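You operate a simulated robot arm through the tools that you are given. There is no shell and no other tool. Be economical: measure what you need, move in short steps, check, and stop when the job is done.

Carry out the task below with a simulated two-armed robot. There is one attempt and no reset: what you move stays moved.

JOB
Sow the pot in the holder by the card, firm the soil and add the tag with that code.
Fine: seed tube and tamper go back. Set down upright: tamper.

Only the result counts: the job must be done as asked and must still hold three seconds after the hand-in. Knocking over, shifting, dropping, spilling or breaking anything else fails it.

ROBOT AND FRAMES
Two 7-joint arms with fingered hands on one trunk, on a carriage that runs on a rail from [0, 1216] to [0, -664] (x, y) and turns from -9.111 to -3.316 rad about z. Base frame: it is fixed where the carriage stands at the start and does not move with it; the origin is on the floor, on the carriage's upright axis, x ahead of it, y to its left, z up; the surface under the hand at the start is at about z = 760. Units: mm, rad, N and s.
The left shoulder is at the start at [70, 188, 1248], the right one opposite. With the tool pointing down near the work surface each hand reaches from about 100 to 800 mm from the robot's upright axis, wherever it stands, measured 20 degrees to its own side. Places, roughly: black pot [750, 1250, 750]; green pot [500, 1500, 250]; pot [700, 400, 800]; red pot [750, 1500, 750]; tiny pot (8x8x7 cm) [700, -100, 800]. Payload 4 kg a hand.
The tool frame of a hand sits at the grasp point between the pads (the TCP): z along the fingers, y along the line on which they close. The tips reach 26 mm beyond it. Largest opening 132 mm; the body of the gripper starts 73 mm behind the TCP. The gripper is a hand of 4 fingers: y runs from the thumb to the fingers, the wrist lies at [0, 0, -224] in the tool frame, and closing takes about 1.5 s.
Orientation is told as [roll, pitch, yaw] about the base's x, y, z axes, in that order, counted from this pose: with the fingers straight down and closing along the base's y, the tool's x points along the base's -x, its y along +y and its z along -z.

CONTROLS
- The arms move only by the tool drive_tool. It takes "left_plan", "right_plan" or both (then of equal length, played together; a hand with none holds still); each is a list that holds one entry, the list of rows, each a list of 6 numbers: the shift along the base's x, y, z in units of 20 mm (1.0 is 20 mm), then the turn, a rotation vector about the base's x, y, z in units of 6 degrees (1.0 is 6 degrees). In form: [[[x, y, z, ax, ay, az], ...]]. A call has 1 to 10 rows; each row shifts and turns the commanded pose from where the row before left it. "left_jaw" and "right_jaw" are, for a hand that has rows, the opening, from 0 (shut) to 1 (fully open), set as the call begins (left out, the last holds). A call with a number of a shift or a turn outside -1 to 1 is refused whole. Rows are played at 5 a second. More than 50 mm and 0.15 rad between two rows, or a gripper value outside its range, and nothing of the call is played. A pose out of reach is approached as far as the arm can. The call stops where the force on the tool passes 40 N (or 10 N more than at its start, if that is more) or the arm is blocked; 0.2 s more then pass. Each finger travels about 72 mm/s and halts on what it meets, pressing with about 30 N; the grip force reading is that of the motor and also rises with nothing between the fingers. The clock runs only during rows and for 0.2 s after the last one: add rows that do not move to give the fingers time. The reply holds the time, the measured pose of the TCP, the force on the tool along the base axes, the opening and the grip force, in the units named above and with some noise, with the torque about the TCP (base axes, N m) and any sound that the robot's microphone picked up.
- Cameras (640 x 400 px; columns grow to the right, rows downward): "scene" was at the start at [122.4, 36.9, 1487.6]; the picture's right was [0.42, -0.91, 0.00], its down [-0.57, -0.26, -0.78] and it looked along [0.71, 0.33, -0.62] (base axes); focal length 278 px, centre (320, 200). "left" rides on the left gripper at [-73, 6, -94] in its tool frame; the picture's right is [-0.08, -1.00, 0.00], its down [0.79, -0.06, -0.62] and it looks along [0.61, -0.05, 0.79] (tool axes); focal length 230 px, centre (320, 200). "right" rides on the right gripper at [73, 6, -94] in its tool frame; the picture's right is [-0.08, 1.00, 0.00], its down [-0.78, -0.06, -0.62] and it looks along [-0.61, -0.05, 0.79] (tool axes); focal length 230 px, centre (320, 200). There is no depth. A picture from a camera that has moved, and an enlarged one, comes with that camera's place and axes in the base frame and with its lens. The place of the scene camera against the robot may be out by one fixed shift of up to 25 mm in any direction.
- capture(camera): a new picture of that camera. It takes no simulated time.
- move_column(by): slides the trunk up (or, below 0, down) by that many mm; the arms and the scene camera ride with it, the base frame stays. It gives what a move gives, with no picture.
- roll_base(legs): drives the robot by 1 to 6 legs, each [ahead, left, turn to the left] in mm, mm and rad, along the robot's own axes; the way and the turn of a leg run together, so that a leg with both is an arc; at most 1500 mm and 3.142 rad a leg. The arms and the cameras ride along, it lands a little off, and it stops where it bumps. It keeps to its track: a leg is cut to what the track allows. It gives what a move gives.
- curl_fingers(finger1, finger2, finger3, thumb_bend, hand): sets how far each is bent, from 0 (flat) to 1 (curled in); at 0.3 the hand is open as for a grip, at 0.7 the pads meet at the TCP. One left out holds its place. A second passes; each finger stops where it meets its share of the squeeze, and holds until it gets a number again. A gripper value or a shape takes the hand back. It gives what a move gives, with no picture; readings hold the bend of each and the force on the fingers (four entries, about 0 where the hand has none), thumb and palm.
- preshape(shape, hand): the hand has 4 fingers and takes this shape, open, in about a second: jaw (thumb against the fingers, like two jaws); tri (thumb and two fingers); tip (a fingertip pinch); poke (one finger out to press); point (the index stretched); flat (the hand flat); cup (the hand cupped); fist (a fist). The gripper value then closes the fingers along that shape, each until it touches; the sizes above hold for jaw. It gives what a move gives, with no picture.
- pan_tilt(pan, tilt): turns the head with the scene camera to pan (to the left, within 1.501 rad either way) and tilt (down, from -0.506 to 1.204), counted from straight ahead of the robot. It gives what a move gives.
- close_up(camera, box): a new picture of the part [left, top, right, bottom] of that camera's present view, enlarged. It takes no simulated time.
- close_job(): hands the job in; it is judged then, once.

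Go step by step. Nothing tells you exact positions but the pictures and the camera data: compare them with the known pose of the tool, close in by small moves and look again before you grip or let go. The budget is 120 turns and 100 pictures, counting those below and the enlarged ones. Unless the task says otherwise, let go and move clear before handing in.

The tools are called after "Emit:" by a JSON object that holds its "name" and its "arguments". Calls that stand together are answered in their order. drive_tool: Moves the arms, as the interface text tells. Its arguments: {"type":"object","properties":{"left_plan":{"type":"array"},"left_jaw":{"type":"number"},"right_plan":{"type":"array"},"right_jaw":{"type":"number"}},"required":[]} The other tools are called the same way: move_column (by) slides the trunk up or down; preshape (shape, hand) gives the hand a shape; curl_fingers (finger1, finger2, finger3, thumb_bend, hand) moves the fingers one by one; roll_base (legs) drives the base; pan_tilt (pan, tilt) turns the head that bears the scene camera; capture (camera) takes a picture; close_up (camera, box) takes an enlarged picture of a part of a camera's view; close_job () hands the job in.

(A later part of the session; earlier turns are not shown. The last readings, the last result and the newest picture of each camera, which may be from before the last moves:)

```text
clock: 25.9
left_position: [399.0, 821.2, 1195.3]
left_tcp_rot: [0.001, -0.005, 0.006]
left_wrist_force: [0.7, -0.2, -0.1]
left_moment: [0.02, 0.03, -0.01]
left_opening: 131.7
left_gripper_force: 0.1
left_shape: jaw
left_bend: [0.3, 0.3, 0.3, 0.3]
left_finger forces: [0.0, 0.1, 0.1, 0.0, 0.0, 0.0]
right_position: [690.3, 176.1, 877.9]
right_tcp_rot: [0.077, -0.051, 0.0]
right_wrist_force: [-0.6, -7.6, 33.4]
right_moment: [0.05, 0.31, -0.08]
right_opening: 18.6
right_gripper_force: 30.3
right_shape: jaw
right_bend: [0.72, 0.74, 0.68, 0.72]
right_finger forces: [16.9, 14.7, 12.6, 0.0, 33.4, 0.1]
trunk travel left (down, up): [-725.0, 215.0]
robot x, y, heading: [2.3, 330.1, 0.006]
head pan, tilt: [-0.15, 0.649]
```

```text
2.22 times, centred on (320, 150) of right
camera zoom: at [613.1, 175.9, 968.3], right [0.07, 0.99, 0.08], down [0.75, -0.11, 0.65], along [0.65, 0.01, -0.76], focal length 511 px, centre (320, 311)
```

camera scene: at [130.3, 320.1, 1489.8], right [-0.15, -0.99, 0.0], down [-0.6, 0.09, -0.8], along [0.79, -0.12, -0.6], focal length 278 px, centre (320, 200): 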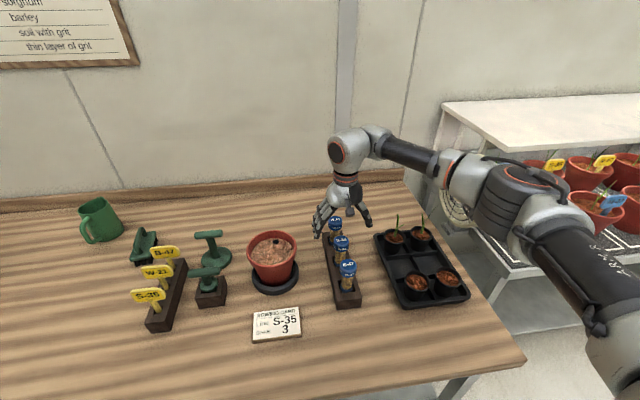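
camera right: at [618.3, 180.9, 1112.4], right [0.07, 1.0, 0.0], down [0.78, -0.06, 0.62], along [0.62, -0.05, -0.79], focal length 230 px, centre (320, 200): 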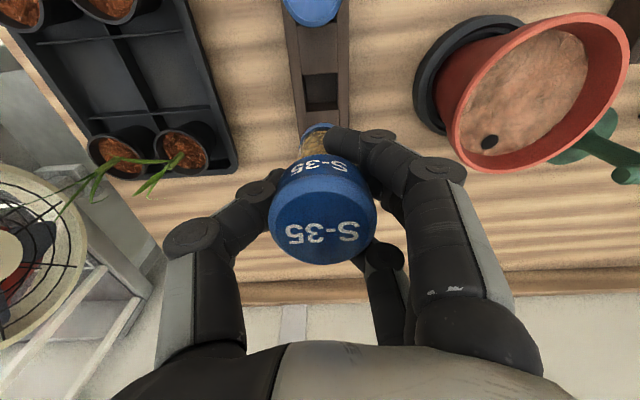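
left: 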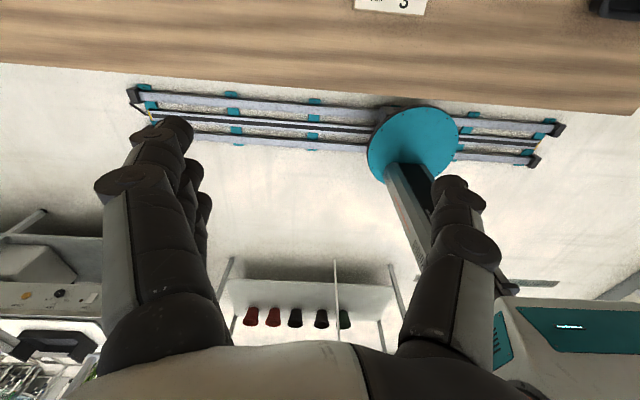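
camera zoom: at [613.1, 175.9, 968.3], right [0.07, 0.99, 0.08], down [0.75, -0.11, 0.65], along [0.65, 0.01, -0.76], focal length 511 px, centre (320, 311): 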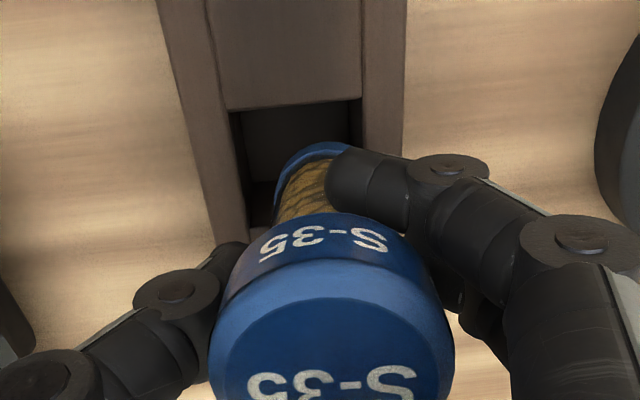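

Still blocked about 9 mm high. I'll lift, undo the rotation, and look into the empty socket and at the tube's true lean.

Emit:
{"name": "drive_tool", "arguments": {"right_plan": [[[0, 0, 1, 0, 0, 0], [0, 0, 1, -0.4, 0.2, 0], [0, 0, 1, -0.3, 0.2, 0], [0, 0, 1, 0, 0, 0], [0, 0, 1, 0, 0, 0], [0, 0, 1, 0, 0, 0], [-1, 0, 0.5, 0, 0, 0], [-1, 0, 0, 0, 0, 0], [0, 0, 0, 0, 0, 0]]]}}

Emit:
{"name": "close_up", "arguments": {"camera": "right", "box": [260, 20, 400, 280]}}

Emit:
{"name": "close_up", "arguments": {"camera": "right", "box": [280, 90, 360, 160]}}

Emit:
{"name": "close_up", "arguments": {"camera": "scene", "box": [310, 170, 390, 300]}}

```text
clock: 27.9
left_position: [401.4, 821.9, 1192.7]
left_tcp_rot: [-0.001, 0.001, 0.005]
left_wrist_force: [-0.1, -1.1, -0.6]
left_moment: [0.0, -0.03, -0.01]
left_opening: 132.0
left_gripper_force: 0.0
left_shape: jaw
left_bend: [0.3, 0.3, 0.3, 0.3]
left_finger forces: [0.0, 0.0, 0.1, 0.0, 0.0, 0.0]
right_position: [651.9, 177.5, 1003.3]
right_tcp_rot: [0.0, -0.001, 0.004]
right_wrist_force: [-0.4, 0.3, -0.3]
right_moment: [0.0, 0.0, 0.01]
right_opening: 17.6
right_gripper_force: 29.7
right_shape: jaw
right_bend: [0.71, 0.73, 0.67, 0.72]
right_finger forces: [14.7, 14.2, 5.2, 0.0, 25.2, 0.1]
trunk travel left (down, up): [-725.0, 215.0]
robot x, y, heading: [-0.1, 328.2, 0.007]
head pan, tilt: [-0.15, 0.649]
```

```text
1.54 times, centred on (330, 150) of right
camera zoom: at [578.7, 184.5, 1096.5], right [0.07, 1.0, 0.0], down [0.79, -0.06, 0.62], along [0.61, -0.05, -0.79], focal length 354 px, centre (305, 277)
```

zoom: 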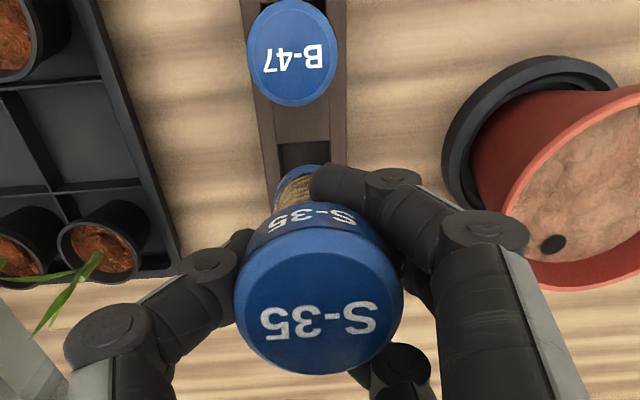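

```text
5.71 times, centred on (320, 125) of right
camera zoom: at [578.7, 184.5, 1096.5], right [0.07, 1.0, 0.0], down [0.79, -0.06, 0.62], along [0.61, -0.05, -0.79], focal length 1315 px, centre (320, 629)
```

zoom: 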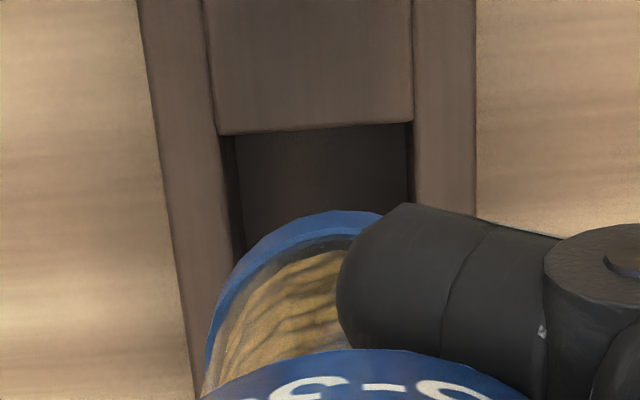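

```text
3.08 times, centred on (350, 235) of scene
camera zoom: at [130.9, 320.4, 1489.7], right [-0.15, -0.99, 0.0], down [-0.6, 0.09, -0.8], along [0.79, -0.12, -0.6], focal length 856 px, centre (228, 92)
```

zoom: 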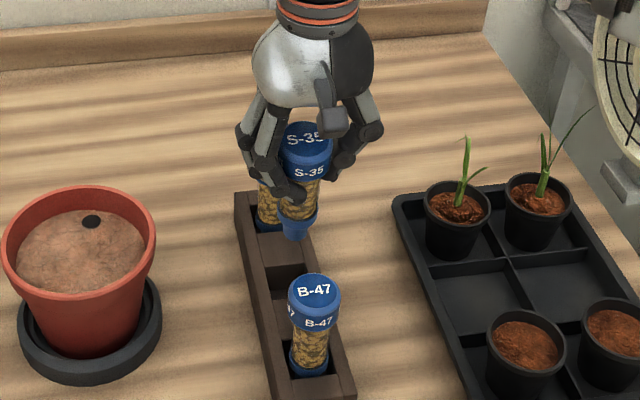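

Pictures show contact tipped the tube about 6° (bottom towards −y), i.e. it caught the +y edge. I straighten it with a small roll, shift 3 mm to −y and lower gently.

Emit:
{"name": "drive_tool", "arguments": {"right_plan": [[[1, -0.15, 0, 0.4, 0, 0], [1, 0, -1, 0.4, 0, 0], [0, 0, -1, 0, 0, 0], [0, 0, -1, 0, 0, 0], [0, 0, -1, 0, 0, 0], [0, 0, -1, 0, 0, 0], [0, 0, -0.5, 0, 0, 0], [0, 0, 0, 0, 0, 0]]]}}

Emit:
{"name": "close_up", "arguments": {"camera": "right", "box": [260, 60, 380, 240]}}

```text
clock: 29.7
left_position: [399.3, 820.1, 1194.5]
left_tcp_rot: [0.002, -0.005, 0.003]
left_wrist_force: [-0.3, 0.3, 0.6]
left_moment: [0.03, 0.06, -0.01]
left_opening: 131.8
left_gripper_force: 0.0
left_shape: jaw
left_bend: [0.3, 0.3, 0.3, 0.3]
left_finger forces: [0.0, 0.0, 0.1, 0.0, 0.0, 0.0]
right_position: [690.9, 175.0, 898.8]
right_tcp_rot: [0.092, -0.007, 0.004]
right_wrist_force: [-11.8, -1.8, 35.4]
right_moment: [0.15, 0.5, 0.04]
right_opening: 19.8
right_gripper_force: 30.0
right_shape: jaw
right_bend: [0.72, 0.73, 0.68, 0.74]
right_finger forces: [23.1, 15.4, 4.2, 0.0, 32.7, 0.0]
trunk travel left (down, up): [-725.0, 215.0]
robot x, y, heading: [1.8, 333.8, 0.007]
head pan, tilt: [-0.15, 0.649]
stopped in row 8 (right hand): the force on the tool passed its limit at 44 N (the readings are from after the stop); the commanded pose is now the measured one
```

```text
2.22 times, centred on (320, 150) of right
camera zoom: at [618.4, 173.2, 992.7], right [0.07, 0.99, 0.09], down [0.78, -0.12, 0.61], along [0.62, 0.03, -0.78], focal length 511 px, centre (320, 311)
```

zoom: 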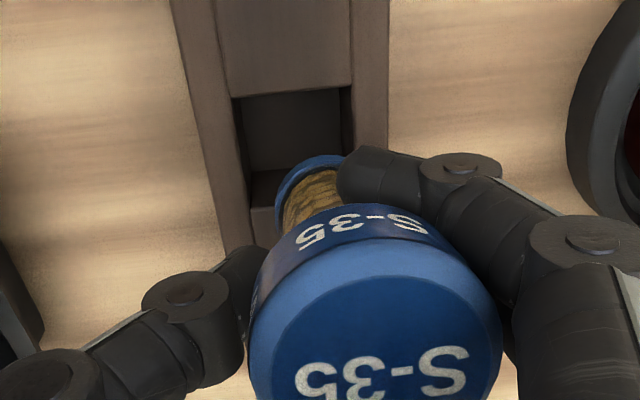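

The contact is on the rack's top edge now. I lift and shift aside to see the whole empty socket and the tube lean before trying again.

Emit:
{"name": "drive_tool", "arguments": {"right_plan": [[[0, 0, 1, 0, 0, 0], [0, 0, 1, -0.4, 0, 0], [0, 0, 1, -0.4, 0, 0], [0, 0, 1, 0, 0, 0], [0, 0, 1, 0, 0, 0], [0, 1, 0, 0, 0, 0], [0, 1, 0, 0, 0, 0], [0, 1, 0, 0, 0, 0], [0, 1, 0, 0, 0, 0], [0, 0, 0, 0, 0, 0]]]}}

Emit:
{"name": "capture", "arguments": {"camera": "right"}}

Emit:
{"name": "close_up", "arguments": {"camera": "scene", "box": [290, 140, 390, 310]}}

```text
clock: 31.9
left_position: [401.9, 819.4, 1193.2]
left_tcp_rot: [-0.002, 0.0, 0.006]
left_wrist_force: [-0.1, -0.3, 0.1]
left_moment: [0.02, -0.04, -0.03]
left_opening: 131.8
left_gripper_force: 0.0
left_shape: jaw
left_bend: [0.3, 0.3, 0.3, 0.3]
left_finger forces: [0.1, 0.0, 0.0, 0.1, 0.0, 0.1]
right_position: [694.9, 253.4, 990.9]
right_tcp_rot: [0.005, -0.001, 0.005]
right_wrist_force: [0.1, -0.4, -2.0]
right_moment: [-0.03, -0.01, 0.0]
right_opening: 18.7
right_gripper_force: 30.2
right_shape: jaw
right_bend: [0.71, 0.73, 0.68, 0.73]
right_finger forces: [19.5, 14.4, 3.9, 0.1, 25.5, 0.0]
trunk travel left (down, up): [-725.0, 215.0]
robot x, y, heading: [2.7, 331.8, 0.004]
head pan, tilt: [-0.15, 0.649]
```

```text
63 pictures are left
camera right: at [622.2, 260.2, 1085.6], right [0.07, 1.0, 0.0], down [0.78, -0.06, 0.62], along [0.62, -0.04, -0.79], focal length 230 px, centre (320, 200)
```

right: 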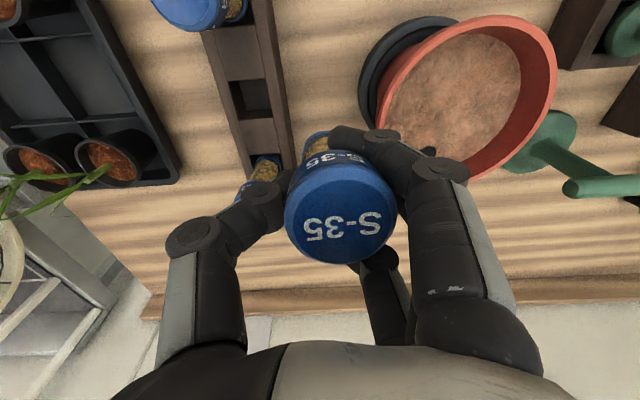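

```text
2.35 times, centred on (340, 225) of scene
camera zoom: at [130.0, 319.3, 1489.8], right [-0.15, -0.99, 0.0], down [-0.6, 0.09, -0.8], along [0.79, -0.12, -0.6], focal length 655 px, centre (273, 141)
```

zoom: 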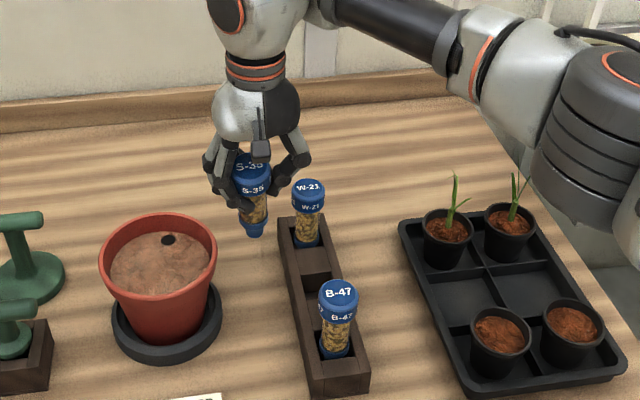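

Emit:
{"name": "close_up", "arguments": {"camera": "right", "box": [190, 60, 310, 160]}}

Emit:
{"name": "close_up", "arguments": {"camera": "scene", "box": [325, 215, 385, 310]}}

Emit:
{"name": "close_up", "arguments": {"camera": "scene", "box": [370, 190, 430, 250]}}

```text
4.00 times, centred on (250, 110) of right
camera zoom: at [622.2, 260.2, 1085.6], right [0.07, 1.0, 0.0], down [0.78, -0.06, 0.62], along [0.62, -0.04, -0.79], focal length 920 px, centre (600, 560)
```

zoom: 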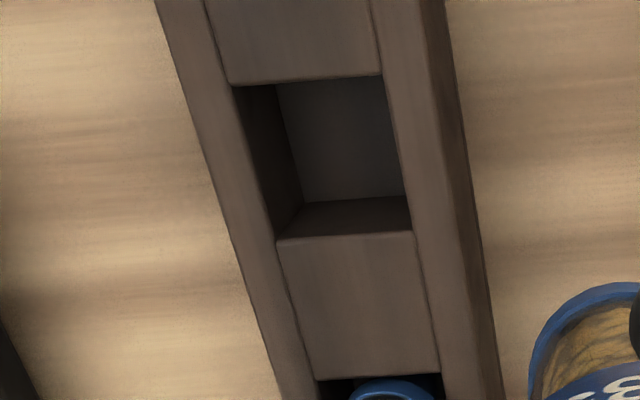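

```text
4.21 times, centred on (355, 262) of scene
camera zoom: at [130.0, 319.3, 1489.8], right [-0.15, -0.99, 0.0], down [-0.6, 0.09, -0.8], along [0.79, -0.12, -0.6], focal length 1171 px, centre (173, -63)
```

zoom: 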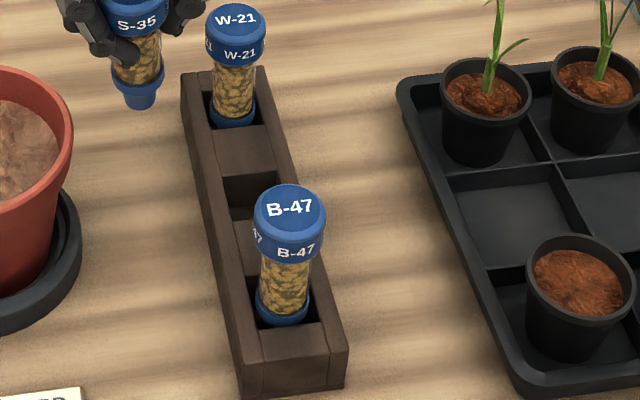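

```text
6.67 times, centred on (400, 220) of scene
camera zoom: at [130.0, 319.3, 1489.8], right [-0.15, -0.99, 0.0], down [-0.6, 0.09, -0.8], along [0.79, -0.12, -0.6], focal length 1855 px, centre (-213, 67)
```

zoom: 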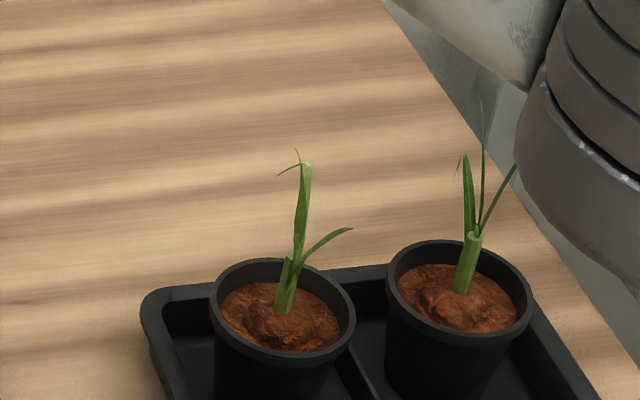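

Emit:
{"name": "close_up", "arguments": {"camera": "right", "box": [260, 100, 420, 280]}}

Emit:
{"name": "close_up", "arguments": {"camera": "scene", "box": [310, 195, 370, 250]}}

```text
2.22 times, centred on (340, 190) of right
camera zoom: at [622.2, 260.2, 1085.6], right [0.07, 1.0, 0.0], down [0.78, -0.06, 0.62], along [0.62, -0.04, -0.79], focal length 511 px, centre (276, 222)
```

zoom: 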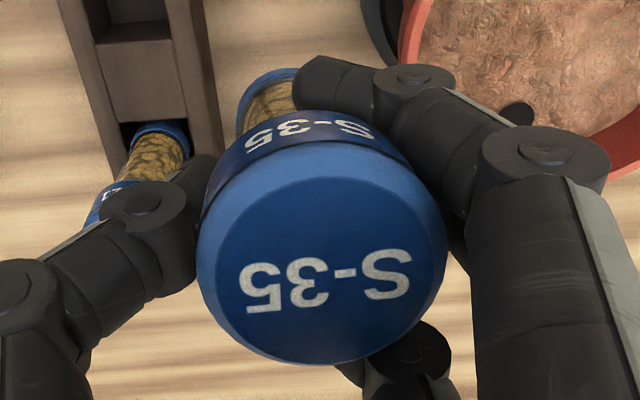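

```text
7.27 times, centred on (340, 222) of scene
camera zoom: at [130.0, 319.3, 1489.8], right [-0.15, -0.99, 0.0], down [-0.6, 0.09, -0.8], along [0.79, -0.12, -0.6], focal length 2023 px, centre (174, 36)
```

zoom: 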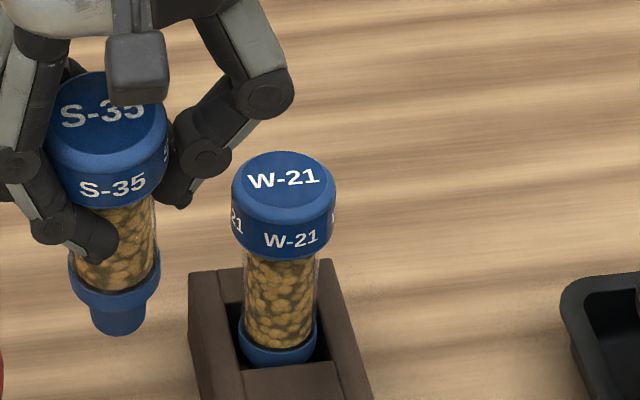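

The socket is a plain 41 mm pocket centred near [692,177]. The tube leans slightly (bottom +x ~4°, −y ~2°) and sits ~8 mm +y of the TCP; I correct both, stop just above the socket and check.

Emit:
{"name": "drive_tool", "arguments": {"right_plan": [[[0, -1, 0, 0.4, 0.6, 0], [0, -1, 0, 0, 0, 0], [0, -1, 0, 0, 0, 0], [0, -1, 0, 0, 0, 0], [0, -0.3, -0.7, 0, 0, 0], [0, 0, -1, 0, 0, 0], [0, 0, -1, 0, 0, 0], [0, 0, -0.8, 0, 0, 0], [0, 0, 0, 0, 0, 0]]]}}

Emit:
{"name": "close_up", "arguments": {"camera": "scene", "box": [315, 210, 385, 280]}}

Emit:
{"name": "close_up", "arguments": {"camera": "right", "box": [240, 60, 400, 260]}}

```text
clock: 33.9
left_position: [402.3, 820.9, 1192.1]
left_tcp_rot: [0.0, 0.0, 0.004]
left_wrist_force: [0.0, -0.2, -0.2]
left_moment: [0.08, -0.03, 0.0]
left_opening: 131.9
left_gripper_force: 0.0
left_shape: jaw
left_bend: [0.3, 0.3, 0.3, 0.3]
left_finger forces: [0.0, 0.0, 0.0, 0.0, 0.1, 0.0]
right_position: [694.4, 169.6, 920.1]
right_tcp_rot: [0.047, 0.062, 0.006]
right_wrist_force: [0.6, -0.4, -0.2]
right_moment: [-0.04, 0.0, 0.04]
right_opening: 18.6
right_gripper_force: 29.5
right_shape: jaw
right_bend: [0.71, 0.73, 0.68, 0.73]
right_finger forces: [19.7, 14.3, 4.1, 0.0, 25.3, 0.0]
trunk travel left (down, up): [-725.0, 215.0]
robot x, y, heading: [-0.7, 330.8, 0.003]
head pan, tilt: [-0.15, 0.649]
```

```text
5.71 times, centred on (350, 245) of scene
camera zoom: at [130.2, 320.1, 1489.8], right [-0.15, -0.99, 0.0], down [-0.6, 0.09, -0.8], along [0.79, -0.12, -0.6], focal length 1590 px, centre (149, -57)
```

zoom: 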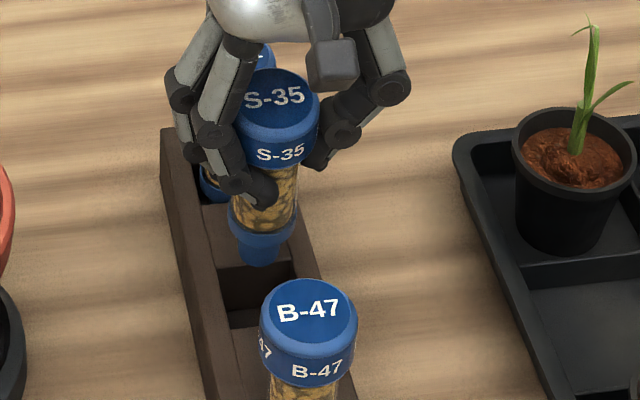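

```text
2.00 times, centred on (320, 160) of right
camera zoom: at [627.2, 171.3, 1018.6], right [0.07, 1.0, 0.04], down [0.82, -0.09, 0.56], along [0.57, -0.01, -0.82], focal length 460 px, centre (320, 280)
```

zoom: 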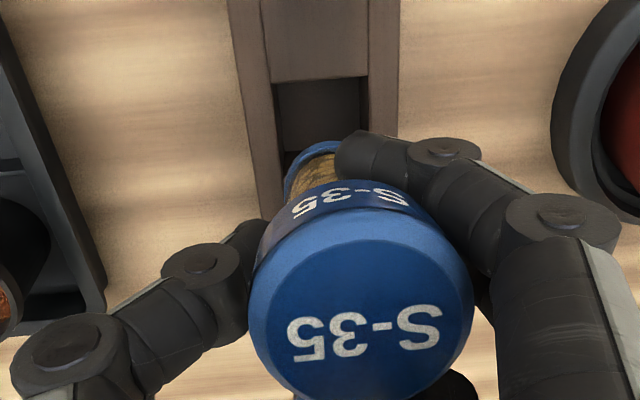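

Nozzle lines up with the socket; it is slightly over-rolled, so I take back half and lower in small steps.

Emit:
{"name": "drive_tool", "arguments": {"right_plan": [[[0, 0, 0, -0.3, 0, 0], [0, 0, -0.5, 0, 0, 0], [0, 0, -0.5, 0, 0, 0], [0, 0, -0.5, 0, 0, 0], [0, 0, -0.3, 0, 0, 0]]]}}

Emit:
{"name": "close_up", "arguments": {"camera": "scene", "box": [315, 210, 385, 280]}}

```text
clock: 35.1
left_position: [401.9, 819.5, 1193.2]
left_tcp_rot: [0.001, -0.002, 0.004]
left_wrist_force: [-0.5, -0.2, 0.7]
left_moment: [0.03, 0.03, -0.04]
left_opening: 131.8
left_gripper_force: 0.0
left_shape: jaw
left_bend: [0.3, 0.3, 0.3, 0.3]
left_finger forces: [0.1, 0.2, 0.1, 0.0, 0.0, 0.0]
right_position: [694.3, 169.1, 885.2]
right_tcp_rot: [0.016, 0.061, 0.005]
right_wrist_force: [-0.5, 0.1, -0.1]
right_moment: [0.0, 0.05, -0.02]
right_opening: 18.4
right_gripper_force: 29.4
right_shape: jaw
right_bend: [0.71, 0.73, 0.68, 0.73]
right_finger forces: [20.1, 13.9, 5.1, 0.1, 25.1, 0.0]
trunk travel left (down, up): [-725.0, 215.0]
robot x, y, heading: [-2.1, 336.1, 0.008]
head pan, tilt: [-0.15, 0.649]
```

```text
5.71 times, centred on (350, 245) of scene
camera zoom: at [130.3, 320.0, 1489.8], right [-0.15, -0.99, 0.0], down [-0.6, 0.09, -0.8], along [0.79, -0.12, -0.6], focal length 1590 px, centre (149, -57)
```

zoom: 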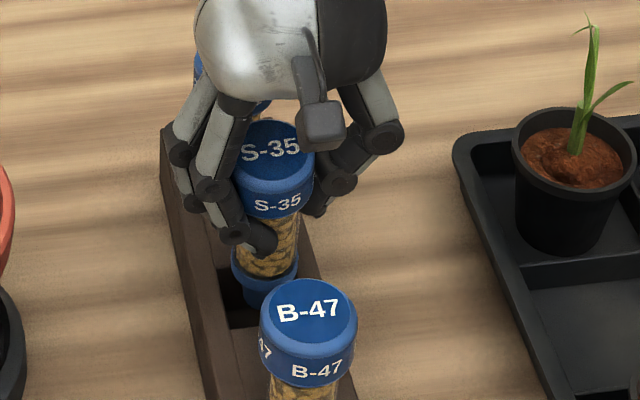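

Emit:
{"name": "drive_tool", "arguments": {"right_plan": [[[0, 0, -0.3, 0, 0, 0], [0, 0, -0.3, 0, 0, 0], [0, 0, 0, 0, 0, 0]]]}}

Emit:
{"name": "close_up", "arguments": {"camera": "right", "box": [260, 60, 380, 240]}}

```text
clock: 35.9
left_position: [401.0, 819.7, 1193.1]
left_tcp_rot: [-0.001, -0.002, 0.005]
left_wrist_force: [-0.2, 0.2, 0.0]
left_moment: [0.0, 0.0, -0.01]
left_opening: 131.7
left_gripper_force: 0.0
left_shape: jaw
left_bend: [0.3, 0.3, 0.3, 0.3]
left_finger forces: [0.0, 0.0, 0.0, 0.1, 0.0, 0.0]
right_position: [694.8, 168.6, 874.9]
right_tcp_rot: [0.015, 0.059, 0.004]
right_wrist_force: [-3.3, -1.1, 10.2]
right_moment: [0.07, 0.12, -0.03]
right_opening: 18.9
right_gripper_force: 29.7
right_shape: jaw
right_bend: [0.71, 0.73, 0.68, 0.73]
right_finger forces: [20.3, 14.1, 3.8, 0.0, 26.7, 0.1]
trunk travel left (down, up): [-725.0, 215.0]
robot x, y, heading: [0.8, 333.6, 0.003]
head pan, tilt: [-0.15, 0.649]
```

```text
2.22 times, centred on (320, 150) of right
camera zoom: at [626.5, 174.1, 973.9], right [0.08, 1.0, 0.01], down [0.82, -0.07, 0.57], along [0.57, -0.03, -0.82], focal length 511 px, centre (320, 311)
```

zoom: 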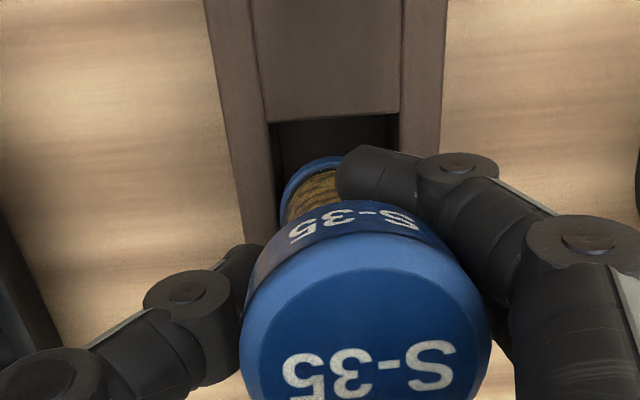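

Emit:
{"name": "close_up", "arguments": {"camera": "scene", "box": [290, 170, 420, 320]}}

```text
2.67 times, centred on (355, 245) of scene
camera zoom: at [128.5, 320.2, 1490.2], right [-0.15, -0.99, 0.0], down [-0.6, 0.09, -0.8], along [0.79, -0.12, -0.6], focal length 742 px, centre (227, 80)
```

zoom: 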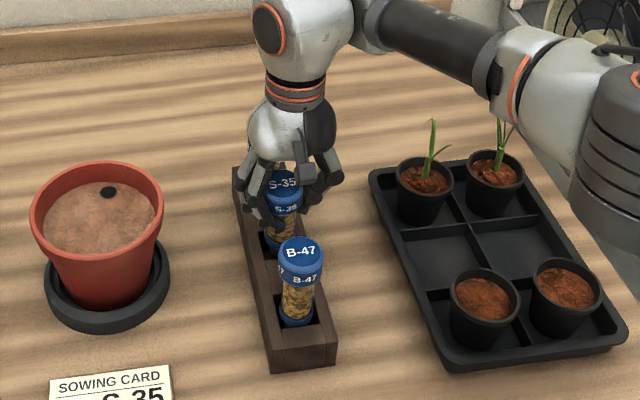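

The cap is back to within ~3 mm of its original picture position, so it is effectively seated; I release gently and check.

Emit:
{"name": "drive_tool", "arguments": {"right_plan": [[[0, 0, 0, 0, 0, 0], [0, 0, 0, 0, 0, 0], [0, 0, 0, 0, 0, 0], [0, 0, 0, 0, 0, 0], [0, 0, 0, 0, 0, 0]]], "right_jaw": 0.6}}

Emit:
{"name": "close_up", "arguments": {"camera": "scene", "box": [290, 170, 420, 320]}}

Emit:
{"name": "capture", "arguments": {"camera": "right"}}

```text
clock: 37.1
left_position: [402.1, 819.5, 1192.4]
left_tcp_rot: [0.0, 0.001, 0.006]
left_wrist_force: [0.0, 0.4, 0.6]
left_moment: [0.0, 0.01, 0.0]
left_opening: 131.7
left_gripper_force: 0.0
left_shape: jaw
left_bend: [0.3, 0.3, 0.3, 0.3]
left_finger forces: [0.0, 0.1, 0.0, 0.0, 0.1, 0.1]
right_position: [694.5, 169.2, 874.7]
right_tcp_rot: [0.016, 0.062, 0.004]
right_wrist_force: [-0.8, 0.5, 0.3]
right_moment: [-0.02, 0.01, 0.0]
right_opening: 78.9
right_gripper_force: 0.0
right_shape: jaw
right_bend: [0.71, 0.71, 0.71, 0.71]
right_finger forces: [0.0, 0.1, 0.1, 0.0, 0.1, 0.0]
trunk travel left (down, up): [-725.0, 215.0]
robot x, y, heading: [1.9, 329.2, 0.009]
head pan, tilt: [-0.15, 0.649]
```

```text
2.67 times, centred on (355, 245) of scene
camera zoom: at [130.0, 320.0, 1489.8], right [-0.15, -0.99, 0.0], down [-0.6, 0.09, -0.8], along [0.79, -0.12, -0.6], focal length 742 px, centre (227, 80)
```

zoom: 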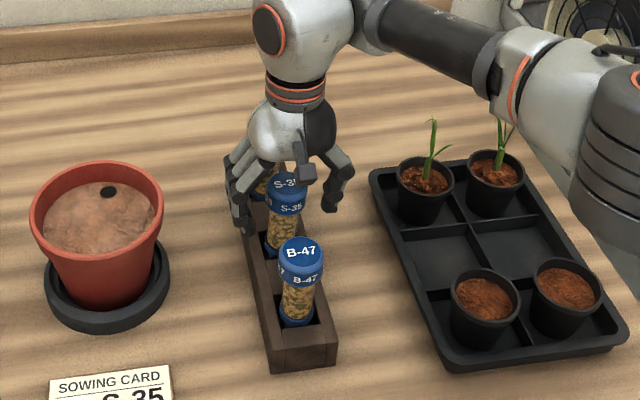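

```text
50 pictures are left
camera right: at [627.3, 174.0, 972.4], right [0.07, 1.0, 0.01], down [0.82, -0.07, 0.57], along [0.57, -0.03, -0.82], focal length 230 px, centre (320, 200)
```

right: 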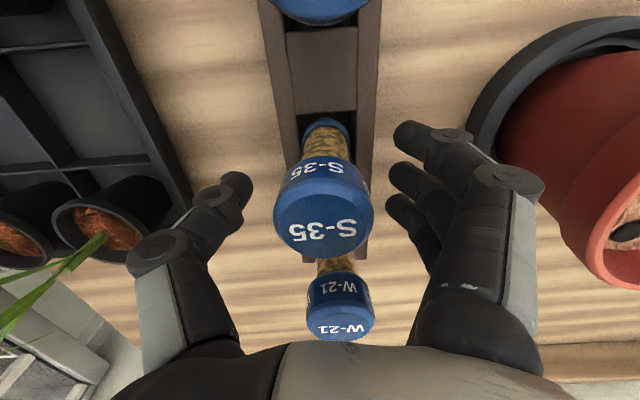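

The tube stands in its socket, released. Now I re-level the hand, raise ~21 mm and grip the cap only.

Emit:
{"name": "drive_tool", "arguments": {"right_plan": [[[0, 0, 0.5, 0, -0.3, 0], [-0.1, 0.1, 0.5, -0.1, -0.3, 0], [0, 0, 0, 0, 0, 0]]]}}

Emit:
{"name": "drive_tool", "arguments": {"right_plan": [[[0, 0, 0, 0, 0, 0], [0, 0, 0, 0, 0, 0], [0, 0, 0, 0, 0, 0], [0, 0, 0, 0, 0, 0], [0, 0, 0, 0, 0, 0], [0, 0, 0, 0, 0, 0], [0, 0, 0, 0, 0, 0]]], "right_jaw": 0.2}}

Emit:
{"name": "capture", "arguments": {"camera": "right"}}

```text
clock: 37.9
left_position: [402.9, 820.8, 1193.4]
left_tcp_rot: [0.001, -0.002, 0.006]
left_wrist_force: [0.4, -0.5, 0.4]
left_moment: [-0.03, -0.01, -0.03]
left_opening: 131.8
left_gripper_force: 0.1
left_shape: jaw
left_bend: [0.3, 0.3, 0.3, 0.3]
left_finger forces: [0.0, 0.0, 0.1, 0.1, 0.0, 0.1]
right_position: [691.9, 170.5, 895.0]
right_tcp_rot: [0.003, -0.002, 0.004]
right_wrist_force: [-0.2, -0.2, 1.2]
right_moment: [-0.01, -0.01, 0.0]
right_opening: 78.8
right_gripper_force: 0.1
right_shape: jaw
right_bend: [0.71, 0.71, 0.71, 0.71]
right_finger forces: [0.0, 0.1, 0.0, 0.1, 0.0, 0.0]
trunk travel left (down, up): [-725.0, 215.0]
robot x, y, heading: [2.0, 331.1, 0.003]
head pan, tilt: [-0.15, 0.649]
```

```text
clock: 39.5
left_position: [401.2, 819.8, 1192.1]
left_tcp_rot: [-0.001, 0.0, 0.004]
left_wrist_force: [-0.3, 0.4, 0.1]
left_moment: [-0.01, 0.0, -0.02]
left_opening: 131.8
left_gripper_force: 0.0
left_shape: jaw
left_bend: [0.3, 0.3, 0.3, 0.3]
left_finger forces: [0.0, 0.0, 0.1, 0.0, 0.1, 0.0]
right_position: [692.3, 171.9, 894.8]
right_tcp_rot: [0.003, -0.001, 0.003]
right_wrist_force: [-0.1, -0.2, 0.3]
right_moment: [0.01, -0.01, 0.01]
right_opening: 30.4
right_gripper_force: 30.4
right_shape: jaw
right_bend: [0.73, 0.74, 0.72, 0.7]
right_finger forces: [9.4, 8.8, 8.1, 0.0, 26.9, 0.0]
trunk travel left (down, up): [-725.0, 215.0]
robot x, y, heading: [0.6, 335.3, 0.004]
head pan, tilt: [-0.15, 0.649]
```

```text
49 pictures are left
camera right: at [619.5, 177.5, 988.7], right [0.07, 1.0, 0.0], down [0.78, -0.06, 0.62], along [0.62, -0.04, -0.79], focal length 230 px, centre (320, 200)
```

right: 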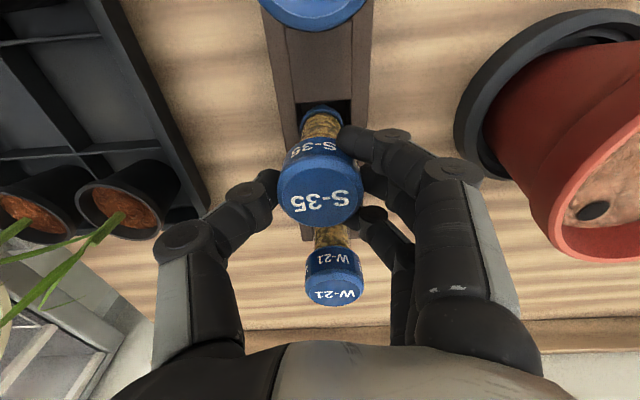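

Clean grip on the cap. The pot's hole is near its back rim at about [743,369,860] – most likely the tag's slot – and the pot centre about [688,380]. I lift and carry the tube over the pot.

Emit:
{"name": "drive_tool", "arguments": {"right_plan": [[[0, 0, 0.5, 0, 0, 0], [0, 0, 1, 0, 0, 0], [0, 0, 1, 0, 0, 0], [0, 0, 1, 0, 0, 0], [0, 0, 1, 0, 0, 0], [0, 0, 1, 0, 0, 0], [0, 0, 1, 0, 0, 0], [0, 0, 1, 0, 0, 0], [0, 0, 1, 0, 0, 0]]]}}

Emit:
{"name": "drive_tool", "arguments": {"right_plan": [[[0, 1, 0, 0, 0, 0], [0, 1, 0, 0, 0, 0], [0, 1, 0, 0, 0, 0], [0, 1, 0, 0, 0, 0], [0, 1, 0, 0, 0, 0], [0, 1, 0, 0, 0, 0], [0, 1, 0, 0, 0, 0], [0, 1, 0, 0, 0, 0], [0, 1, 0, 0, 0, 0], [0, 1, 0, 0, 0, 0]]]}}

Emit:
{"name": "capture", "arguments": {"camera": "right"}}

Emit:
{"name": "close_up", "arguments": {"camera": "scene", "box": [210, 130, 370, 310]}}

```text
clock: 41.5
left_position: [402.4, 820.5, 1192.2]
left_tcp_rot: [-0.001, 0.002, 0.006]
left_wrist_force: [0.6, 1.1, 0.5]
left_moment: [0.0, 0.01, 0.01]
left_opening: 131.9
left_gripper_force: 0.1
left_shape: jaw
left_bend: [0.3, 0.3, 0.3, 0.3]
left_finger forces: [0.1, 0.0, 0.1, 0.0, 0.1, 0.0]
right_position: [693.7, 169.1, 1068.2]
right_tcp_rot: [0.005, -0.003, 0.002]
right_wrist_force: [0.1, 0.7, -0.1]
right_moment: [-0.02, -0.02, -0.01]
right_opening: 30.4
right_gripper_force: 30.2
right_shape: jaw
right_bend: [0.73, 0.74, 0.72, 0.7]
right_finger forces: [10.1, 9.0, 9.4, 0.0, 26.8, 0.0]
trunk travel left (down, up): [-725.0, 215.0]
robot x, y, heading: [-1.8, 329.5, 0.002]
head pan, tilt: [-0.15, 0.649]
```

```text
clock: 43.7
left_position: [400.9, 822.9, 1192.5]
left_tcp_rot: [-0.002, 0.0, 0.005]
left_wrist_force: [0.0, 0.1, -0.7]
left_moment: [-0.02, -0.03, 0.02]
left_opening: 131.6
left_gripper_force: 0.1
left_shape: jaw
left_bend: [0.3, 0.3, 0.3, 0.3]
left_finger forces: [0.0, 0.1, 0.0, 0.0, 0.0, 0.0]
right_position: [692.4, 371.1, 1066.2]
right_tcp_rot: [0.003, -0.001, 0.002]
right_wrist_force: [0.2, 0.3, -0.1]
right_moment: [-0.02, -0.02, 0.01]
right_opening: 30.4
right_gripper_force: 29.7
right_shape: jaw
right_bend: [0.73, 0.74, 0.72, 0.7]
right_finger forces: [10.2, 9.0, 9.6, 0.1, 26.8, 0.1]
trunk travel left (down, up): [-725.0, 215.0]
robot x, y, heading: [4.0, 332.9, 0.004]
head pan, tilt: [-0.15, 0.649]
```

```text
48 pictures are left
camera right: at [618.5, 377.2, 1160.0], right [0.08, 1.0, 0.0], down [0.78, -0.06, 0.62], along [0.62, -0.04, -0.79], focal length 230 px, centre (320, 200)
```

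right: 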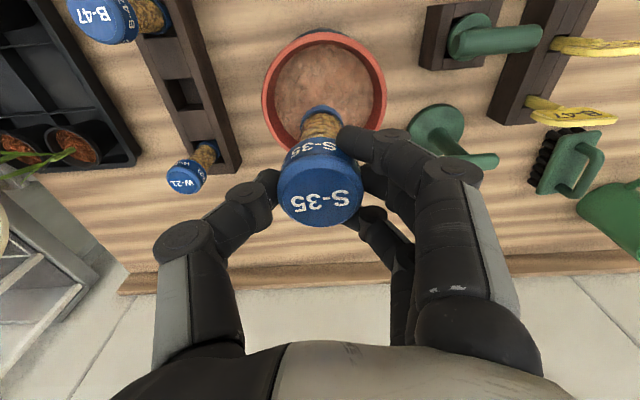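

```text
2.22 times, centred on (290, 220) of scene
camera zoom: at [130.0, 321.6, 1489.8], right [-0.15, -0.99, 0.0], down [-0.6, 0.09, -0.8], along [0.79, -0.12, -0.6], focal length 618 px, centre (387, 156)
```

zoom: 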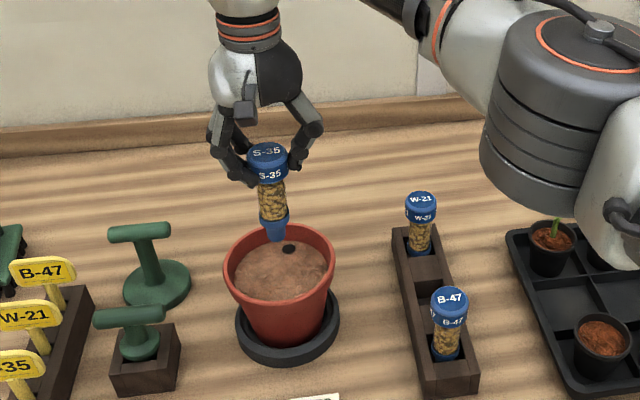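

Tube is upright and the pot centre is confirmed at about [687,380]. I lower over the centre to just above the soil, then feel for contact.

Emit:
{"name": "drive_tool", "arguments": {"right_plan": [[[-0.2, 0.45, 0, 0, 0, 0], [0, 0, -1, 0, 0, 0], [0, 0, -1, 0, 0, 0], [0, 0, -1, 0, 0, 0], [0, 0, 0, 0, 0, 0]]]}}

Emit:
{"name": "drive_tool", "arguments": {"right_plan": [[[0, 0, -0.3, 0, 0, 0], [0, 0, -0.3, 0, 0, 0], [0, 0, 0, 0, 0, 0]]]}}

Emit:
{"name": "close_up", "arguments": {"camera": "scene", "box": [230, 180, 340, 300]}}

```text
clock: 44.9
left_position: [401.6, 819.8, 1192.5]
left_tcp_rot: [0.0, -0.002, 0.003]
left_wrist_force: [0.3, -0.1, 0.0]
left_moment: [-0.01, -0.02, 0.01]
left_opening: 131.7
left_gripper_force: 0.1
left_shape: jaw
left_bend: [0.3, 0.3, 0.3, 0.3]
left_finger forces: [0.1, 0.0, 0.1, 0.0, 0.0, 0.0]
right_position: [689.7, 378.3, 1003.5]
right_tcp_rot: [0.004, -0.001, 0.003]
right_wrist_force: [0.4, -0.2, -0.8]
right_moment: [0.01, 0.01, -0.02]
right_opening: 30.3
right_gripper_force: 30.3
right_shape: jaw
right_bend: [0.73, 0.74, 0.72, 0.7]
right_finger forces: [10.4, 9.1, 9.9, 0.0, 26.7, 0.0]
trunk travel left (down, up): [-725.0, 215.0]
robot x, y, heading: [2.6, 327.9, 0.004]
head pan, tilt: [-0.15, 0.649]
```

```text
clock: 45.7
left_position: [402.9, 820.1, 1192.6]
left_tcp_rot: [0.0, 0.001, 0.005]
left_wrist_force: [-0.7, 0.1, -0.4]
left_moment: [0.0, 0.0, -0.01]
left_opening: 131.9
left_gripper_force: 0.1
left_shape: jaw
left_bend: [0.3, 0.3, 0.3, 0.3]
left_finger forces: [0.0, 0.0, 0.1, 0.0, 0.0, 0.0]
right_position: [688.9, 379.5, 993.1]
right_tcp_rot: [0.006, -0.002, 0.003]
right_wrist_force: [0.5, 0.3, 0.9]
right_moment: [-0.02, -0.05, 0.01]
right_opening: 30.1
right_gripper_force: 29.8
right_shape: jaw
right_bend: [0.73, 0.74, 0.72, 0.7]
right_finger forces: [10.6, 9.2, 10.2, 0.0, 26.9, 0.0]
trunk travel left (down, up): [-725.0, 215.0]
robot x, y, heading: [0.2, 332.9, 0.005]
head pan, tilt: [-0.15, 0.649]
```

```text
3.33 times, centred on (285, 240) of scene
camera zoom: at [130.1, 320.0, 1489.8], right [-0.15, -0.99, 0.0], down [-0.6, 0.09, -0.8], along [0.79, -0.12, -0.6], focal length 927 px, centre (437, 67)
```

zoom: 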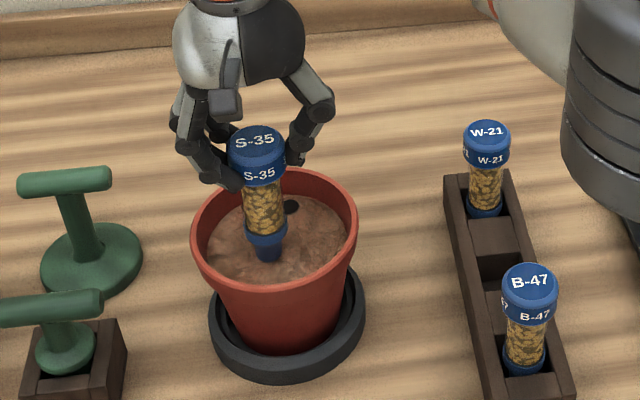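

Emit:
{"name": "drive_tool", "arguments": {"right_plan": [[[0, 0, -0.2, 0, 0, 0], [0, 0, -0.2, 0, 0, 0], [0, 0, 0, 0, 0, 0]]]}}

Emit:
{"name": "drive_tool", "arguments": {"right_plan": [[[0, 0, -0.2, 0, 0, 0], [0, 0, -0.1, 0, 0, 0], [0, 0, 0, 0, 0, 0]]]}}

```text
clock: 46.6
left_position: [401.0, 820.4, 1192.7]
left_tcp_rot: [-0.001, -0.002, 0.005]
left_wrist_force: [-0.6, -0.7, -1.4]
left_moment: [-0.03, 0.03, 0.01]
left_opening: 131.8
left_gripper_force: 0.1
left_shape: jaw
left_bend: [0.3, 0.3, 0.3, 0.3]
left_finger forces: [0.0, 0.0, 0.1, 0.1, 0.1, 0.0]
right_position: [688.6, 379.2, 990.4]
right_tcp_rot: [0.01, -0.008, 0.002]
right_wrist_force: [0.0, -0.1, 27.1]
right_moment: [-0.07, 0.05, 0.02]
right_opening: 31.9
right_gripper_force: 30.3
right_shape: jaw
right_bend: [0.73, 0.74, 0.72, 0.72]
right_finger forces: [14.1, 10.8, 12.9, 0.1, 32.6, 0.1]
trunk travel left (down, up): [-725.0, 215.0]
robot x, y, heading: [2.6, 329.8, 0.006]
head pan, tilt: [-0.15, 0.649]
stopped in row 3 (right hand): the force on the tool passed its limit at 41 N (the readings are from after the stop); the commanded pose is now the measured one
```

```text
clock: 47.1
left_position: [402.4, 820.0, 1193.1]
left_tcp_rot: [0.0, -0.002, 0.004]
left_wrist_force: [0.5, -0.9, 0.6]
left_moment: [0.0, 0.04, -0.05]
left_opening: 131.7
left_gripper_force: 0.1
left_shape: jaw
left_bend: [0.3, 0.3, 0.3, 0.3]
left_finger forces: [0.0, 0.1, 0.1, 0.2, 0.0, 0.1]
right_position: [688.5, 380.6, 990.1]
right_tcp_rot: [0.014, -0.012, 0.004]
right_wrist_force: [-1.8, 0.0, 32.5]
right_moment: [-0.13, 0.15, -0.02]
right_opening: 32.1
right_gripper_force: 30.0
right_shape: jaw
right_bend: [0.73, 0.74, 0.72, 0.72]
right_finger forces: [15.3, 10.9, 12.9, 0.0, 34.0, 0.0]
trunk travel left (down, up): [-725.0, 215.0]
robot x, y, heading: [-2.0, 330.0, 0.004]
head pan, tilt: [-0.15, 0.649]
stopped in row 2 (right hand): the force on the tool passed its limit at 42 N (the readings are from after the stop); the commanded pose is now the measured one
```

Firm contact at 990 without any click, so the cap isn't pushed in that way. I raise off the soil and try one small shake, watching for a sound.

Emit:
{"name": "drive_tool", "arguments": {"right_plan": [[[0, 0, 0.7, 0, 0, 0], [0, 0, 0, 0, 0, 0]]]}}

Emit:
{"name": "drive_tool", "arguments": {"right_plan": [[[0, 0, 1, 0, 0, 0], [0, 0, -1, 0, 0, 0], [0, 0, 0, 0, 0, 0]]]}}

Emit:
{"name": "close_up", "arguments": {"camera": "scene", "box": [250, 200, 320, 280]}}

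```text
clock: 47.7
left_position: [401.3, 821.6, 1192.4]
left_tcp_rot: [0.0, 0.0, 0.006]
left_wrist_force: [-1.1, 0.1, 0.4]
left_moment: [-0.01, 0.03, 0.01]
left_opening: 131.8
left_gripper_force: 0.1
left_shape: jaw
left_bend: [0.3, 0.3, 0.3, 0.3]
left_finger forces: [0.0, 0.1, 0.0, 0.0, 0.1, 0.0]
right_position: [689.3, 379.2, 1000.6]
right_tcp_rot: [0.009, -0.009, 0.002]
right_wrist_force: [-0.5, 0.2, 0.1]
right_moment: [-0.02, 0.0, -0.01]
right_opening: 31.7
right_gripper_force: 30.0
right_shape: jaw
right_bend: [0.73, 0.74, 0.72, 0.71]
right_finger forces: [12.1, 9.7, 11.9, 0.0, 28.3, 0.0]
trunk travel left (down, up): [-725.0, 215.0]
robot x, y, heading: [0.9, 335.0, 0.006]
head pan, tilt: [-0.15, 0.649]
```

```text
clock: 48.5
left_position: [402.6, 821.8, 1192.4]
left_tcp_rot: [0.002, 0.0, 0.005]
left_wrist_force: [0.8, -0.6, -0.3]
left_moment: [0.02, 0.01, -0.04]
left_opening: 131.9
left_gripper_force: 0.1
left_shape: jaw
left_bend: [0.3, 0.3, 0.3, 0.3]
left_finger forces: [0.0, 0.0, 0.0, 0.0, 0.0, 0.1]
right_position: [688.7, 379.8, 1001.4]
right_tcp_rot: [0.009, -0.009, 0.004]
right_wrist_force: [0.1, -0.3, 0.5]
right_moment: [-0.01, 0.02, 0.0]
right_opening: 31.6
right_gripper_force: 29.9
right_shape: jaw
right_bend: [0.73, 0.74, 0.72, 0.71]
right_finger forces: [12.3, 9.7, 12.1, 0.0, 28.3, 0.0]
trunk travel left (down, up): [-725.0, 215.0]
robot x, y, heading: [0.8, 332.4, 0.001]
head pan, tilt: [-0.15, 0.649]
```

```text
5.00 times, centred on (285, 240) of scene
camera zoom: at [130.3, 320.1, 1489.8], right [-0.15, -0.99, 0.0], down [-0.6, 0.09, -0.8], along [0.79, -0.12, -0.6], focal length 1391 px, centre (495, 0)
```

zoom: 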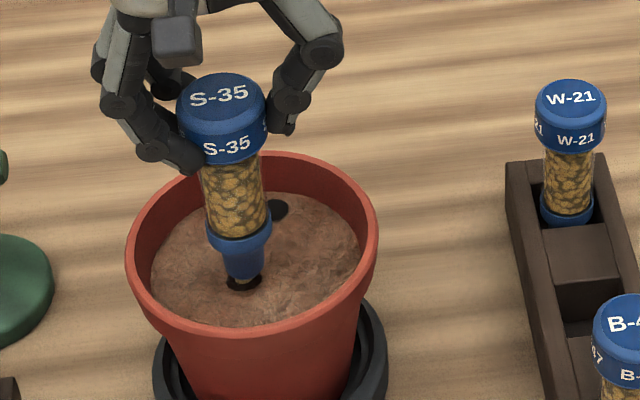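

There seems to be a new dark spot under the nozzle. I raise the tube and look at the soil.

Emit:
{"name": "drive_tool", "arguments": {"right_plan": [[[0, 0, 1, 0, 0, 0], [0, 0, 1, 0, 0, 0], [0, 0, 1, 0, 0, 0]]]}}

Emit:
{"name": "close_up", "arguments": {"camera": "scene", "box": [250, 200, 320, 280]}}

Emit:
{"name": "close_up", "arguments": {"camera": "right", "box": [250, 20, 400, 150]}}

```text
clock: 49.3
left_position: [402.3, 820.5, 1191.8]
left_tcp_rot: [0.0, -0.001, 0.005]
left_wrist_force: [-0.3, 0.7, -0.3]
left_moment: [0.01, -0.02, 0.03]
left_opening: 131.8
left_gripper_force: 0.0
left_shape: jaw
left_bend: [0.3, 0.3, 0.3, 0.3]
left_finger forces: [0.0, 0.0, 0.1, 0.0, 0.0, 0.1]
right_position: [687.3, 380.1, 1061.7]
right_tcp_rot: [0.011, -0.007, 0.004]
right_wrist_force: [0.3, 0.2, -1.8]
right_moment: [0.0, 0.02, 0.0]
right_opening: 31.7
right_gripper_force: 30.4
right_shape: jaw
right_bend: [0.73, 0.74, 0.72, 0.71]
right_finger forces: [12.3, 9.6, 12.2, 0.0, 28.4, 0.1]
trunk travel left (down, up): [-725.0, 215.0]
robot x, y, heading: [-1.0, 329.5, 0.006]
head pan, tilt: [-0.15, 0.649]
```

```text
5.00 times, centred on (285, 240) of scene
camera zoom: at [130.0, 320.2, 1489.8], right [-0.15, -0.99, 0.0], down [-0.6, 0.09, -0.8], along [0.79, -0.12, -0.6], focal length 1391 px, centre (495, 0)
```

zoom: 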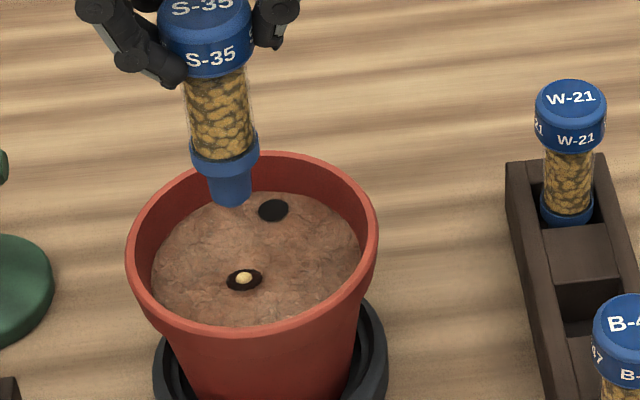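

```text
3.08 times, centred on (325, 85) of right
camera zoom: at [613.5, 386.0, 1154.9], right [0.07, 1.0, 0.01], down [0.78, -0.06, 0.62], along [0.62, -0.04, -0.78], focal length 708 px, centre (305, 554)
```

zoom: 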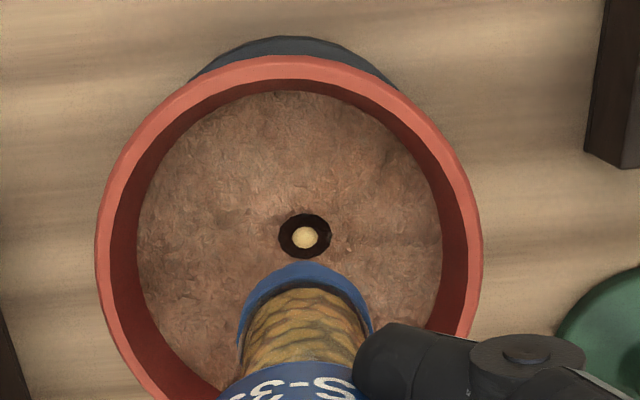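

Pressing the nozzle on the soil planted one seed in its own hole. The other two I plant the same way, at separate spots, one press each.

Emit:
{"name": "drive_tool", "arguments": {"right_plan": [[[-0.9, -1, 0, 0, 0, 0], [0, -0.4, -1, 0, 0, 0], [0, 0, -1, 0, 0, 0], [0, 0, -1, 0, 0, 0], [0, 0, -0.3, 0, 0, 0], [0, 0, 0, 0, 0, 0]]]}}

Emit:
{"name": "drive_tool", "arguments": {"right_plan": [[[0, 0, -0.2, 0, 0, 0], [0, 0, -0.2, 0, 0, 0], [0, 0, 0, 0, 0, 0]]]}}

```text
clock: 50.7
left_position: [402.9, 820.1, 1191.5]
left_tcp_rot: [0.0, 0.001, 0.006]
left_wrist_force: [-0.5, -0.7, 0.2]
left_moment: [-0.01, 0.01, -0.02]
left_opening: 131.8
left_gripper_force: 0.0
left_shape: jaw
left_bend: [0.3, 0.3, 0.3, 0.3]
left_finger forces: [0.0, 0.0, 0.0, 0.0, 0.0, 0.0]
right_position: [670.4, 351.8, 992.9]
right_tcp_rot: [0.01, -0.01, 0.005]
right_wrist_force: [-0.6, 0.9, -1.4]
right_moment: [-0.01, 0.0, -0.01]
right_opening: 31.7
right_gripper_force: 30.4
right_shape: jaw
right_bend: [0.73, 0.74, 0.72, 0.71]
right_finger forces: [12.4, 9.7, 12.4, 0.0, 28.2, 0.0]
trunk travel left (down, up): [-725.0, 215.0]
robot x, y, heading: [-2.3, 331.0, -0.001]
head pan, tilt: [-0.15, 0.649]
```

```text
clock: 51.5
left_position: [399.2, 819.3, 1193.2]
left_tcp_rot: [0.0, -0.003, 0.005]
left_wrist_force: [1.2, 0.9, -0.3]
left_moment: [0.02, -0.01, 0.02]
left_opening: 131.6
left_gripper_force: 0.0
left_shape: jaw
left_bend: [0.3, 0.3, 0.3, 0.3]
left_finger forces: [0.1, 0.0, 0.0, 0.0, 0.0, 0.0]
right_position: [668.4, 353.4, 990.0]
right_tcp_rot: [0.011, -0.013, 0.0]
right_wrist_force: [2.5, -1.5, 30.8]
right_moment: [-0.13, -0.07, 0.0]
right_opening: 31.8
right_gripper_force: 29.9
right_shape: jaw
right_bend: [0.73, 0.74, 0.72, 0.72]
right_finger forces: [13.3, 10.7, 15.5, 0.0, 34.1, 0.0]
trunk travel left (down, up): [-725.0, 215.0]
robot x, y, heading: [-0.0, 328.7, 0.006]
head pan, tilt: [-0.15, 0.649]
```

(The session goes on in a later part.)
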